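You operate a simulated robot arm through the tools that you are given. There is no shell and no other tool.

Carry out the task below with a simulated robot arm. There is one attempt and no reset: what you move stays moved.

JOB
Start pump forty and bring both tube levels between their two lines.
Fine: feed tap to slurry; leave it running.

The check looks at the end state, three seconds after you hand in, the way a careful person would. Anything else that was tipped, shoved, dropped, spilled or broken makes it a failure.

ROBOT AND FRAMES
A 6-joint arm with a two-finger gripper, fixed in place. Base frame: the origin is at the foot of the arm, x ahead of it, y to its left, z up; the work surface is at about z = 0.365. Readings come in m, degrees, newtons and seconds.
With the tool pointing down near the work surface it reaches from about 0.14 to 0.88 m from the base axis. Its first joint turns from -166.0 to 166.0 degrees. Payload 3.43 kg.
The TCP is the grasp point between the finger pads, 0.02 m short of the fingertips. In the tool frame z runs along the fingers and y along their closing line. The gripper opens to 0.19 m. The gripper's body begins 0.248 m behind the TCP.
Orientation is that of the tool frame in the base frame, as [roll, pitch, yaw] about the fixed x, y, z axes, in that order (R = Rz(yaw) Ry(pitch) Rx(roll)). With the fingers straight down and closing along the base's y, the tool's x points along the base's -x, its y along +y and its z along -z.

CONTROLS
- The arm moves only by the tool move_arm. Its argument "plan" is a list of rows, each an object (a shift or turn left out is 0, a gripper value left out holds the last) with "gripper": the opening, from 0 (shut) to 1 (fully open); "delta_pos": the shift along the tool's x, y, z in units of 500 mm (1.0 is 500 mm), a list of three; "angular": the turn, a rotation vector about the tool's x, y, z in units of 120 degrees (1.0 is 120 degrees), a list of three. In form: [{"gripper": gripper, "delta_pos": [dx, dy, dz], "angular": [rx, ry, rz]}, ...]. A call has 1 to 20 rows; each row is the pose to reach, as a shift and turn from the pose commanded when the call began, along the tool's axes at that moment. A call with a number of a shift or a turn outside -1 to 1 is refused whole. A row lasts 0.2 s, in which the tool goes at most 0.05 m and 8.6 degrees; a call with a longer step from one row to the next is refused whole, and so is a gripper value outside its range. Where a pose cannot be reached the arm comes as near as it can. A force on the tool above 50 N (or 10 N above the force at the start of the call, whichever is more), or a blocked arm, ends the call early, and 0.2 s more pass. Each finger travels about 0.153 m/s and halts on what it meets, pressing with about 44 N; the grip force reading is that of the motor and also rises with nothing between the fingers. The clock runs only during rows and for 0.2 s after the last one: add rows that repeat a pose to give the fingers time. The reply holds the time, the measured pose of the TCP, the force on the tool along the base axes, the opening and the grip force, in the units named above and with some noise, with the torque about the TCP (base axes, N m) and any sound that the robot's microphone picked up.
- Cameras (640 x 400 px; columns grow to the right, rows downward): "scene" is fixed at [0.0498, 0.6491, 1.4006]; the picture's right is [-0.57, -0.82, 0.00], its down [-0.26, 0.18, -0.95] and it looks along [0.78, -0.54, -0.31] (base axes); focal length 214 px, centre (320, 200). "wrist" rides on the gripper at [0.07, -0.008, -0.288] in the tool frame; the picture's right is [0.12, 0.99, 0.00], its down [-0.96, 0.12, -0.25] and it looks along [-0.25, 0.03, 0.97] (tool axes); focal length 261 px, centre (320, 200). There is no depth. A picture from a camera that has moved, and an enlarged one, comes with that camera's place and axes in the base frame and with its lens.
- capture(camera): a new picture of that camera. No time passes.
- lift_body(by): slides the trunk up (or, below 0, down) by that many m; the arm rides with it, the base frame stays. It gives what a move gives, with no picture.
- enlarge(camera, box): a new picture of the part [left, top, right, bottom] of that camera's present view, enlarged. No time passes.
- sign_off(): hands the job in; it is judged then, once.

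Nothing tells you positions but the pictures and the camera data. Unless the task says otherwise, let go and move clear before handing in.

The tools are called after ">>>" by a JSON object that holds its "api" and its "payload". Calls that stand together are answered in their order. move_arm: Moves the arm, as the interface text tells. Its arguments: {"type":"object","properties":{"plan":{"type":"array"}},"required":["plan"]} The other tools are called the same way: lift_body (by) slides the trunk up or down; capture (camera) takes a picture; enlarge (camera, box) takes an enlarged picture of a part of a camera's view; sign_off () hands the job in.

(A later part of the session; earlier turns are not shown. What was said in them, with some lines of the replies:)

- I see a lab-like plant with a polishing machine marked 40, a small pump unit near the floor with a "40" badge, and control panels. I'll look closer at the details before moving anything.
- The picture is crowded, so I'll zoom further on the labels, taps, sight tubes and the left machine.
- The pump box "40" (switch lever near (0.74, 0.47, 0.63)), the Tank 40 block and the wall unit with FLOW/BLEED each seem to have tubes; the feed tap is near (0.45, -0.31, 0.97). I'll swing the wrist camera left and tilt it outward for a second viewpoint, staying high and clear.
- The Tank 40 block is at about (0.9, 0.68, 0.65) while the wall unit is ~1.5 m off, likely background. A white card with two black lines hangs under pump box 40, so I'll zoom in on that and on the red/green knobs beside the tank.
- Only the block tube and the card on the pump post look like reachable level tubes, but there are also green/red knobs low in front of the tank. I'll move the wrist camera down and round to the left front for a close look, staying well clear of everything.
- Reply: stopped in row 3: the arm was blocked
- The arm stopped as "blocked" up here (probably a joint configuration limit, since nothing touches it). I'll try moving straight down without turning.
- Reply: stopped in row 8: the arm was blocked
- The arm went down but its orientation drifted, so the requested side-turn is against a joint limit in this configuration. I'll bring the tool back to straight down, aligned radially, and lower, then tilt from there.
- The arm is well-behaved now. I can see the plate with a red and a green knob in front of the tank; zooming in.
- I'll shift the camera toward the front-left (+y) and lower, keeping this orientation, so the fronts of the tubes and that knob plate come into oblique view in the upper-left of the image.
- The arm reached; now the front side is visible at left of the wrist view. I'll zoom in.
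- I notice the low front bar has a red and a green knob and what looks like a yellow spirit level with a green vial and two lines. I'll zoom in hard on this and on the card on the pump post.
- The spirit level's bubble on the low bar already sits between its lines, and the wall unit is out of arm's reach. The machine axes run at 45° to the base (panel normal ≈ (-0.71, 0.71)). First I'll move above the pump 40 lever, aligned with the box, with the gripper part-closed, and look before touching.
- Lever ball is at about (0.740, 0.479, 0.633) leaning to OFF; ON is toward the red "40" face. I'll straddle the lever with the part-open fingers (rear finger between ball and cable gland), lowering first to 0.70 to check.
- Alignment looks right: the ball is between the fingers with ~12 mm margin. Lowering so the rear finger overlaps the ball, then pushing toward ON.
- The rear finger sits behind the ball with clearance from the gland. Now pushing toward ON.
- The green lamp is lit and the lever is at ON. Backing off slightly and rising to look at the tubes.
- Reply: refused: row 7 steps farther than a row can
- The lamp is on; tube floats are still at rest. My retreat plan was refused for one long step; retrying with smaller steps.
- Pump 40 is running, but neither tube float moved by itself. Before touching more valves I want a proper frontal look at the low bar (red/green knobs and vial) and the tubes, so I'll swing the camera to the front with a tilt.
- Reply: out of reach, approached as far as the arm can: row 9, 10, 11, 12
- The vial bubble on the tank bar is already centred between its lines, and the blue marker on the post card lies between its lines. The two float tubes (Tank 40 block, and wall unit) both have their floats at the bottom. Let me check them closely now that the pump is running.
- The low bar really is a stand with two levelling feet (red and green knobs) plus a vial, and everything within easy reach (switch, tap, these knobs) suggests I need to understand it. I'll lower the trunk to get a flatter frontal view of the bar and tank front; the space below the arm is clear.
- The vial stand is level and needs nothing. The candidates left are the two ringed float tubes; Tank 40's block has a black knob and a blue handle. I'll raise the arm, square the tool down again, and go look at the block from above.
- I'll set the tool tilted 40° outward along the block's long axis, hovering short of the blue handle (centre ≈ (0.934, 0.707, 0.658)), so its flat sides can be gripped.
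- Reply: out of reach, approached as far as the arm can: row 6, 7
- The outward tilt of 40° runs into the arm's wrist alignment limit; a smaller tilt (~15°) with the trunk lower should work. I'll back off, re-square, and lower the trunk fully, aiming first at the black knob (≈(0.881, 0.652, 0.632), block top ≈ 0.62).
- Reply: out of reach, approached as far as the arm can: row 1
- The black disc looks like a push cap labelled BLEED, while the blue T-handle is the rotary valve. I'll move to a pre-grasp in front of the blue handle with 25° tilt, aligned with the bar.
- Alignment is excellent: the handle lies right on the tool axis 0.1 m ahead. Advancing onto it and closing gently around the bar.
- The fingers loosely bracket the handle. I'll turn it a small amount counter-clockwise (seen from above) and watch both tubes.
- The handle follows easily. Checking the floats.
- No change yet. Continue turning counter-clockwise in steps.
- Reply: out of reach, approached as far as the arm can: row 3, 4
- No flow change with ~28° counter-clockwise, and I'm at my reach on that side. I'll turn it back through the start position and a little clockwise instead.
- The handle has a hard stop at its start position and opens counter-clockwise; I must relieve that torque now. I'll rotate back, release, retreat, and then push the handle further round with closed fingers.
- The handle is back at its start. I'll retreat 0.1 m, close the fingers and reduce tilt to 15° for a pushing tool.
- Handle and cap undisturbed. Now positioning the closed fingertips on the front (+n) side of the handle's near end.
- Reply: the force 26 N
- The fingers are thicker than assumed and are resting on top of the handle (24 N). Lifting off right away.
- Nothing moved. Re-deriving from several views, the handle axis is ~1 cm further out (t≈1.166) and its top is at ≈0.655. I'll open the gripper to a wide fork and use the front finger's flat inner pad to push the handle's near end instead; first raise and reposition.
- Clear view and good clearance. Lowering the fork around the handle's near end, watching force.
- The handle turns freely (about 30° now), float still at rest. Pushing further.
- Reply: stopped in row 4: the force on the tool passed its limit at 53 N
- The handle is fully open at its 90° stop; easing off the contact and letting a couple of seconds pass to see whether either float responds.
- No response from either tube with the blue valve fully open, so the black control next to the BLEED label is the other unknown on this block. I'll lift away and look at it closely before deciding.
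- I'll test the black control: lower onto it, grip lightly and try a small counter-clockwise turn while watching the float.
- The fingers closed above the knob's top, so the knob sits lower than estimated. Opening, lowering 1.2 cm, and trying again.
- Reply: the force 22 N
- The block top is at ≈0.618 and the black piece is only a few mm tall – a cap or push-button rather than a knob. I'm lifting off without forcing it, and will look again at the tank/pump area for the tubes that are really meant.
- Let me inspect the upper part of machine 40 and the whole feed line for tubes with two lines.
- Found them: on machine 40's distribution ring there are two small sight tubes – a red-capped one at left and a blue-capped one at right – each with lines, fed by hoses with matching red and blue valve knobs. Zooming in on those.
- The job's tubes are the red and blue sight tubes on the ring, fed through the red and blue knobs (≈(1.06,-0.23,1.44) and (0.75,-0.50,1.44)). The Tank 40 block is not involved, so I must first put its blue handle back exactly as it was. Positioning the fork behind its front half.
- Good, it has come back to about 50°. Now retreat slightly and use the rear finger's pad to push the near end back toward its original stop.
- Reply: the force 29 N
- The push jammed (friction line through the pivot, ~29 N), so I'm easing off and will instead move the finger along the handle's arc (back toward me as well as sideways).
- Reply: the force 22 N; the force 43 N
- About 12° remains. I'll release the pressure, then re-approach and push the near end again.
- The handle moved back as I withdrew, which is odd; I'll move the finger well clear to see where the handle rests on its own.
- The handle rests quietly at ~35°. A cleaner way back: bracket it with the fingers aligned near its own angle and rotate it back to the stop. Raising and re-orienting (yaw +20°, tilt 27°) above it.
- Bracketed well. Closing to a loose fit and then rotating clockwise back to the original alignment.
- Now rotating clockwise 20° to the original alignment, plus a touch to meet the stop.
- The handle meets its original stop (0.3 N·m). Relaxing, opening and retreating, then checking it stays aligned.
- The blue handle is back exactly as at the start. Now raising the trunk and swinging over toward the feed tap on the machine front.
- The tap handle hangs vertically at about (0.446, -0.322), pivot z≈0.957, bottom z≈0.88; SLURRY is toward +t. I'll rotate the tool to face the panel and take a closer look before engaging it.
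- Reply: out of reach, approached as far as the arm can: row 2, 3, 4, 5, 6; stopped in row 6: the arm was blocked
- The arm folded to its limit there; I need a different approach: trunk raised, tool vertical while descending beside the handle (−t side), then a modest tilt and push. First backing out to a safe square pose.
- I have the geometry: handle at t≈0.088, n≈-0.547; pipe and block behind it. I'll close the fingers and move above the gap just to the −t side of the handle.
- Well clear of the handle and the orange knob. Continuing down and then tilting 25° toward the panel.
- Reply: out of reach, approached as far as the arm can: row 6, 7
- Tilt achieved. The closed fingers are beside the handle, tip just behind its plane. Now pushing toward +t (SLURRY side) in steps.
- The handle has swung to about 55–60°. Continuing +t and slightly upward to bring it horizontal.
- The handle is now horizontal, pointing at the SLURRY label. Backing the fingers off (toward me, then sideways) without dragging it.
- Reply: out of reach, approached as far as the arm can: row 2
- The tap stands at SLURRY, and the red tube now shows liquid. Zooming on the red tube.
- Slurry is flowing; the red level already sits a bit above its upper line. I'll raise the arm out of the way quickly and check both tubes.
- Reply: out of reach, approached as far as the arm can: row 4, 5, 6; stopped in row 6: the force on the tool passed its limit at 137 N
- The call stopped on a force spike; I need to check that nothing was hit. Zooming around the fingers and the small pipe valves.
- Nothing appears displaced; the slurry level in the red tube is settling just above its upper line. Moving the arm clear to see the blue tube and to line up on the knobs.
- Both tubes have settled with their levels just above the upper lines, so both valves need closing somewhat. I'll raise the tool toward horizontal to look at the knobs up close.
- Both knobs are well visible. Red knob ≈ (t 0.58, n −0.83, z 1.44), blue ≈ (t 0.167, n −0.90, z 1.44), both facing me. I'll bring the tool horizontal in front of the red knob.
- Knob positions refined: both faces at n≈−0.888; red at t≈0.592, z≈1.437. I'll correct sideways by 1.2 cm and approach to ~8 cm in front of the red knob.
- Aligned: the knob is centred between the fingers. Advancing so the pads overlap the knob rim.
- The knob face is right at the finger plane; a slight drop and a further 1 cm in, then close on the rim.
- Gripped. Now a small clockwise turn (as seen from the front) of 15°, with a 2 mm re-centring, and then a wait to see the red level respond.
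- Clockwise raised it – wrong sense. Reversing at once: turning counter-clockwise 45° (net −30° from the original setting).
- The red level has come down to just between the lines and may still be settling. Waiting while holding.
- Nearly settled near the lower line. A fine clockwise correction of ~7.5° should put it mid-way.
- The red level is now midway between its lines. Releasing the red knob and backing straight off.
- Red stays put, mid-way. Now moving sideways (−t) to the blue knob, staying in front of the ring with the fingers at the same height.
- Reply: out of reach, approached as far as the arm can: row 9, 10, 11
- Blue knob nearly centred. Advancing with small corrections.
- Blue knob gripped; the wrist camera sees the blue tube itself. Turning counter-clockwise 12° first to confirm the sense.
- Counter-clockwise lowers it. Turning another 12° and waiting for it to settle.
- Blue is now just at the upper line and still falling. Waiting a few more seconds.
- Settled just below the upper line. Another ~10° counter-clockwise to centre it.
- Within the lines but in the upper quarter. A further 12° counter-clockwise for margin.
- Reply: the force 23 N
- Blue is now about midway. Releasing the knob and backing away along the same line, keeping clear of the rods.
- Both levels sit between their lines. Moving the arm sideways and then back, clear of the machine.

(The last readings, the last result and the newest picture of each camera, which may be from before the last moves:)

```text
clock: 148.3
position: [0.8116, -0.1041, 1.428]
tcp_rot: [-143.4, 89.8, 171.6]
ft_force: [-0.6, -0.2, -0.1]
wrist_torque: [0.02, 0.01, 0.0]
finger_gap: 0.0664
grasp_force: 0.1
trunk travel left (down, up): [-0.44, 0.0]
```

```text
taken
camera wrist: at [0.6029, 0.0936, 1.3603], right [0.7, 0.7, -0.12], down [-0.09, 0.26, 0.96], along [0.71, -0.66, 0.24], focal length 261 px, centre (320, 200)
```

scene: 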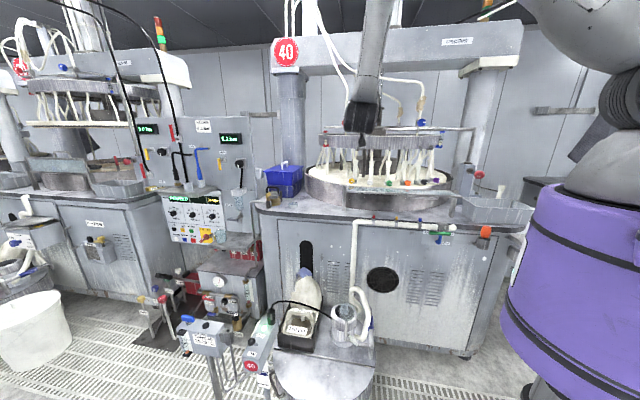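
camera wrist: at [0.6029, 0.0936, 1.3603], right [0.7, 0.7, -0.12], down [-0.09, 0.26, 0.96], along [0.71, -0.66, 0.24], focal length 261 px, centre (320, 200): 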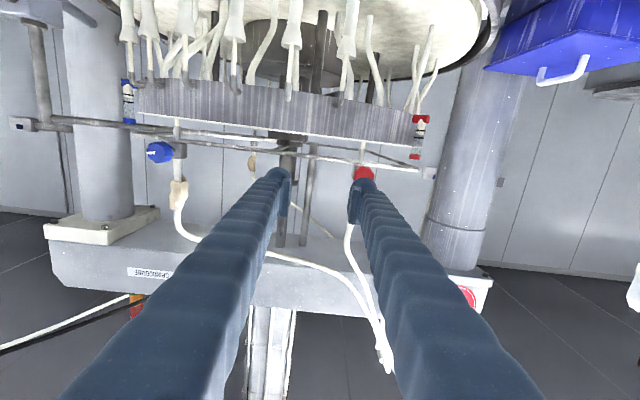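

>>> {"api": "move_arm", "payload": {"plan": [{"gripper": 0.35, "delta_pos": [0.0, -0.016, -0.08], "angular": [0, 0.03, 0]}, {"delta_pos": [0.012, -0.032, -0.155], "angular": [0, 0.085, 0]}, {"delta_pos": [0.026, -0.048, -0.23], "angular": [0, 0.14, 0]}, {"delta_pos": [0.04, -0.064, -0.305], "angular": [0, 0.195, 0]}, {"delta_pos": [0.056, -0.081, -0.376], "angular": [0, 0.25, 0]}, {"delta_pos": [0.056, -0.081, -0.376], "angular": [0, 0.25, 0]}]}}

>>> {"api": "enlarge", "payload": {"camera": "scene", "box": [310, 90, 480, 210]}}

>>> {"api": "enlarge", "payload": {"camera": "scene", "box": [446, 130, 462, 150]}}

>>> {"api": "enlarge", "payload": {"camera": "scene", "box": [325, 125, 350, 150]}}

>>> {"api": "enlarge", "payload": {"camera": "scene", "box": [400, 190, 500, 260]}}

>>> {"api": "enlarge", "payload": {"camera": "scene", "box": [160, 260, 400, 400]}}

```text
clock: 149.7
position: [0.6508, 0.0006, 1.3999]
tcp_rot: [-179.8, 59.9, 135.2]
ft_force: [0.3, 0.8, 0.0]
wrist_torque: [-0.03, 0.03, -0.06]
finger_gap: 0.0666
grasp_force: 0.1
trunk travel left (down, up): [-0.44, 0.0]
```

```text
3.33 times, centred on (395, 150) of scene
camera zoom: at [0.0498, 0.6491, 1.4006], right [-0.57, -0.82, 0.0], down [-0.26, 0.18, -0.95], along [0.78, -0.54, -0.31], focal length 715 px, centre (70, 367)
```

zoom: 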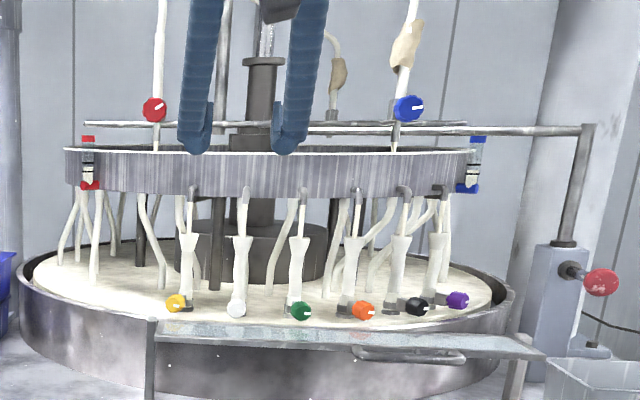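

```text
16.00 times, centred on (454, 140) of scene
camera zoom: at [0.0498, 0.6491, 1.4006], right [-0.57, -0.82, 0.0], down [-0.26, 0.18, -0.95], along [0.78, -0.54, -0.31], focal length 3432 px, centre (-1824, 1160)
```

zoom: 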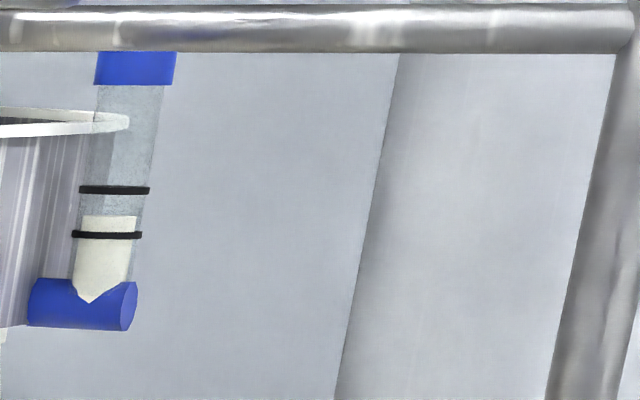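

```text
16.00 times, centred on (338, 138) of scene
camera zoom: at [0.0498, 0.6491, 1.4006], right [-0.57, -0.82, 0.0], down [-0.26, 0.18, -0.95], along [0.78, -0.54, -0.31], focal length 3432 px, centre (40, 1200)
```

zoom: 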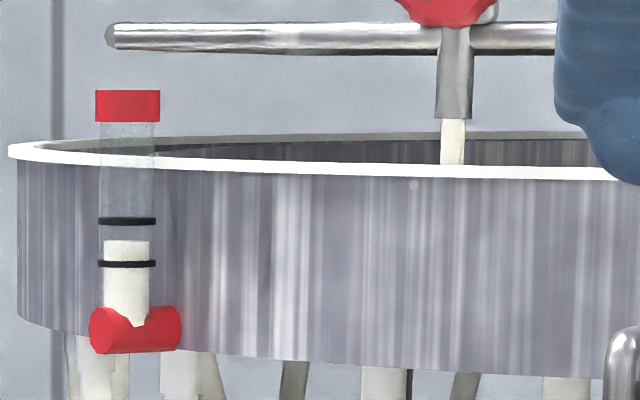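

```text
5.71 times, centred on (450, 225) of scene
camera zoom: at [0.0498, 0.6491, 1.4006], right [-0.57, -0.82, 0.0], down [-0.26, 0.18, -0.95], along [0.78, -0.54, -0.31], focal length 1226 px, centre (-423, 57)
```

zoom: 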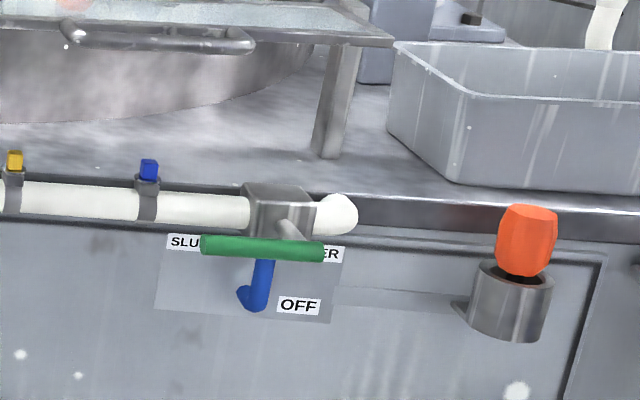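

```text
2.67 times, centred on (280, 330) of scene
camera zoom: at [0.0498, 0.6491, 1.4006], right [-0.57, -0.82, 0.0], down [-0.26, 0.18, -0.95], along [0.78, -0.54, -0.31], focal length 572 px, centre (427, -147)
```

zoom: 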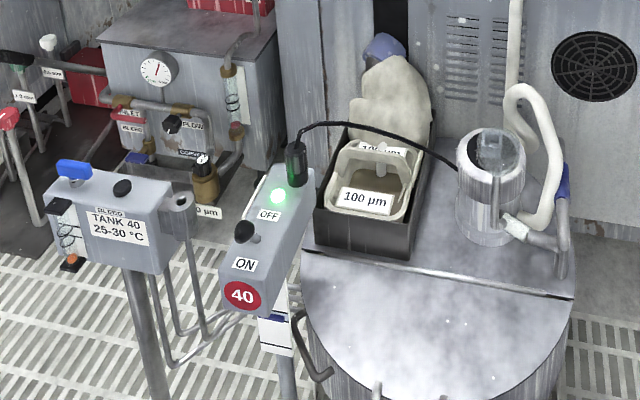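

Everything checks out: lamp on, lever at ON, tap at SLURRY, both levels mid-band, Tank 40 block as it was. I'll move the arm a bit further clear and do one last check after a few seconds.

>>> {"api": "move_arm", "payload": {"plan": [{"gripper": 0.35, "delta_pos": [0.04, 0.032, -0.027], "angular": [0, 0.05, 0]}, {"delta_pos": [0.078, 0.063, -0.054], "angular": [0, 0.1, 0]}, {"delta_pos": [0.117, 0.095, -0.081], "angular": [0, 0.15, 0]}, {"delta_pos": [0.155, 0.125, -0.108], "angular": [0, 0.2, 0]}, {"delta_pos": [0.193, 0.156, -0.134], "angular": [0, 0.25, 0]}, {"delta_pos": [0.193, 0.156, -0.134], "angular": [0, 0.25, 0]}, {"delta_pos": [0.193, 0.156, -0.134], "angular": [0, 0.25, 0]}, {"delta_pos": [0.193, 0.156, -0.134], "angular": [0, 0.25, 0]}, {"delta_pos": [0.193, 0.156, -0.134], "angular": [0, 0.25, 0]}, {"delta_pos": [0.193, 0.156, -0.134], "angular": [0, 0.25, 0]}, {"delta_pos": [0.193, 0.156, -0.134], "angular": [0, 0.25, 0]}, {"delta_pos": [0.193, 0.156, -0.134], "angular": [0, 0.25, 0]}, {"delta_pos": [0.193, 0.156, -0.134], "angular": [0, 0.25, 0]}, {"delta_pos": [0.193, 0.156, -0.134], "angular": [0, 0.25, 0]}]}}

>>> {"api": "capture", "payload": {"camera": "scene"}}

>>> {"api": "enlarge", "payload": {"camera": "scene", "box": [446, 130, 462, 150]}}

>>> {"api": "enlarge", "payload": {"camera": "scene", "box": [325, 125, 350, 150]}}

>>> {"api": "capture", "payload": {"camera": "wrist"}}

```text
clock: 152.7
position: [0.6299, 0.1312, 1.3504]
tcp_rot: [-180.0, 30.0, 135.1]
ft_force: [-0.5, -0.3, -0.1]
wrist_torque: [0.02, -0.02, -0.04]
finger_gap: 0.0666
grasp_force: 0.1
trunk travel left (down, up): [-0.44, 0.0]
```

```text
taken
```

scene: 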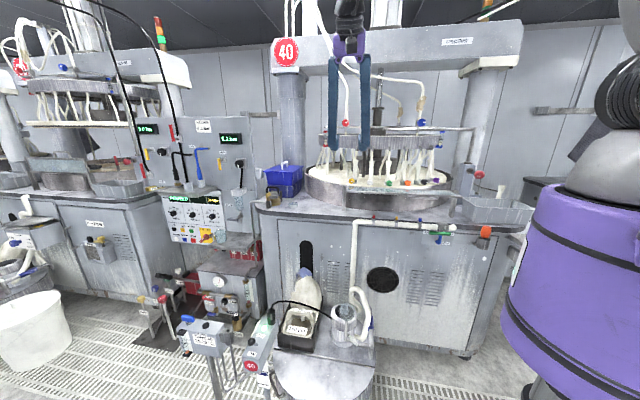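

```text
16.00 times, centred on (454, 140) of scene
camera zoom: at [0.0498, 0.6491, 1.4006], right [-0.57, -0.82, 0.0], down [-0.26, 0.18, -0.95], along [0.78, -0.54, -0.31], focal length 3432 px, centre (-1824, 1160)
```

zoom: 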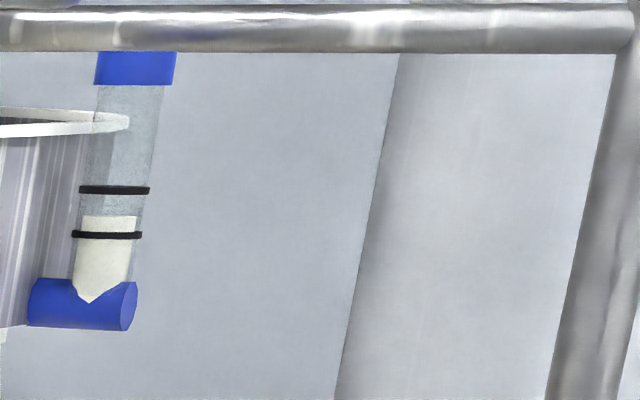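

```text
16.00 times, centred on (338, 138) of scene
camera zoom: at [0.0498, 0.6491, 1.4006], right [-0.57, -0.82, 0.0], down [-0.26, 0.18, -0.95], along [0.78, -0.54, -0.31], focal length 3432 px, centre (40, 1200)
```

zoom: 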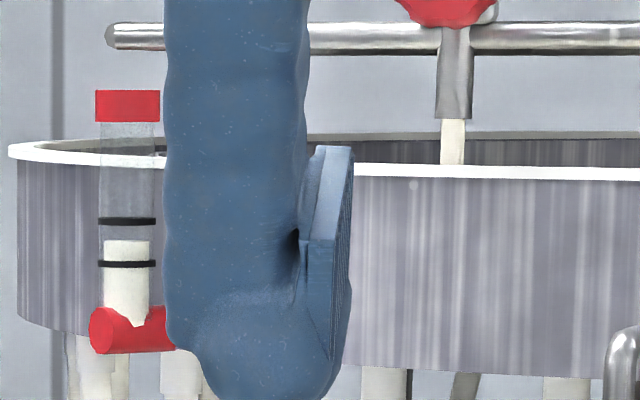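

```text
taken
camera wrist: at [0.4789, 0.2702, 1.5662], right [0.63, 0.78, -0.06], down [0.58, -0.42, 0.69], along [0.51, -0.47, -0.72], focal length 261 px, centre (320, 200)
```

wrist: 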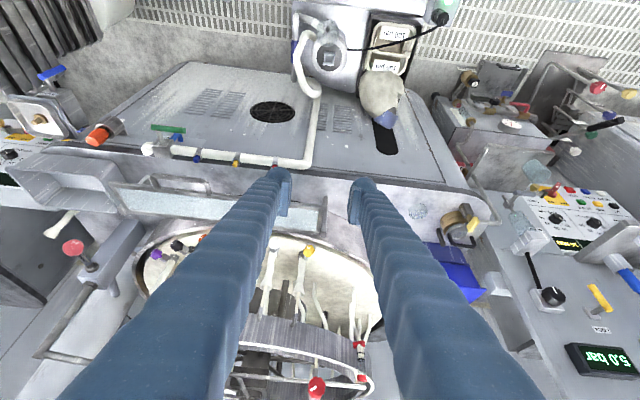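

The scene is steady. Pump 40's lamp is lit and the feed tap points at SLURRY. The red and blue levels have held mid-way between their lines for several seconds. The arm is clear and nothing else looks out of place, so I'm handing in.

>>> {"api": "sign_off", "payload": {}}

```text
The job is handed in.
```

The job is handed in with pump 40 running. Its green lamp is lit and the lever is at ON.

- **Tap:** The feed tap handle points at SLURRY and slurry is flowing. I left it running as asked.
- **Tubes:** The red and blue tubes on the machine's ring both settled above their upper lines. I turned each valve knob counter-clockwise until the level was about midway, and both held steady for several seconds before I handed in.
- **Red level:** My first turn of the red knob was the wrong way. The level rose close to the rim of the ring before I reversed it. I saw no overflow.
- **Tank 40 block:** I first took this block's tube for one of the two. I opened its blue handle fully, with no effect, and later turned it back to its closed stop. It looks the same as at the start. I also briefly pressed the gripper against the block's top, beside the black BLEED cap, at about 20 N while feeling for a grip. Nothing moved.
- **Force stop:** While I backed away from the tap, the arm tripped its force limit with a 137 N reading. I checked the nearby pipe valves, shelf and tray and saw nothing displaced. I don't know what caused it.
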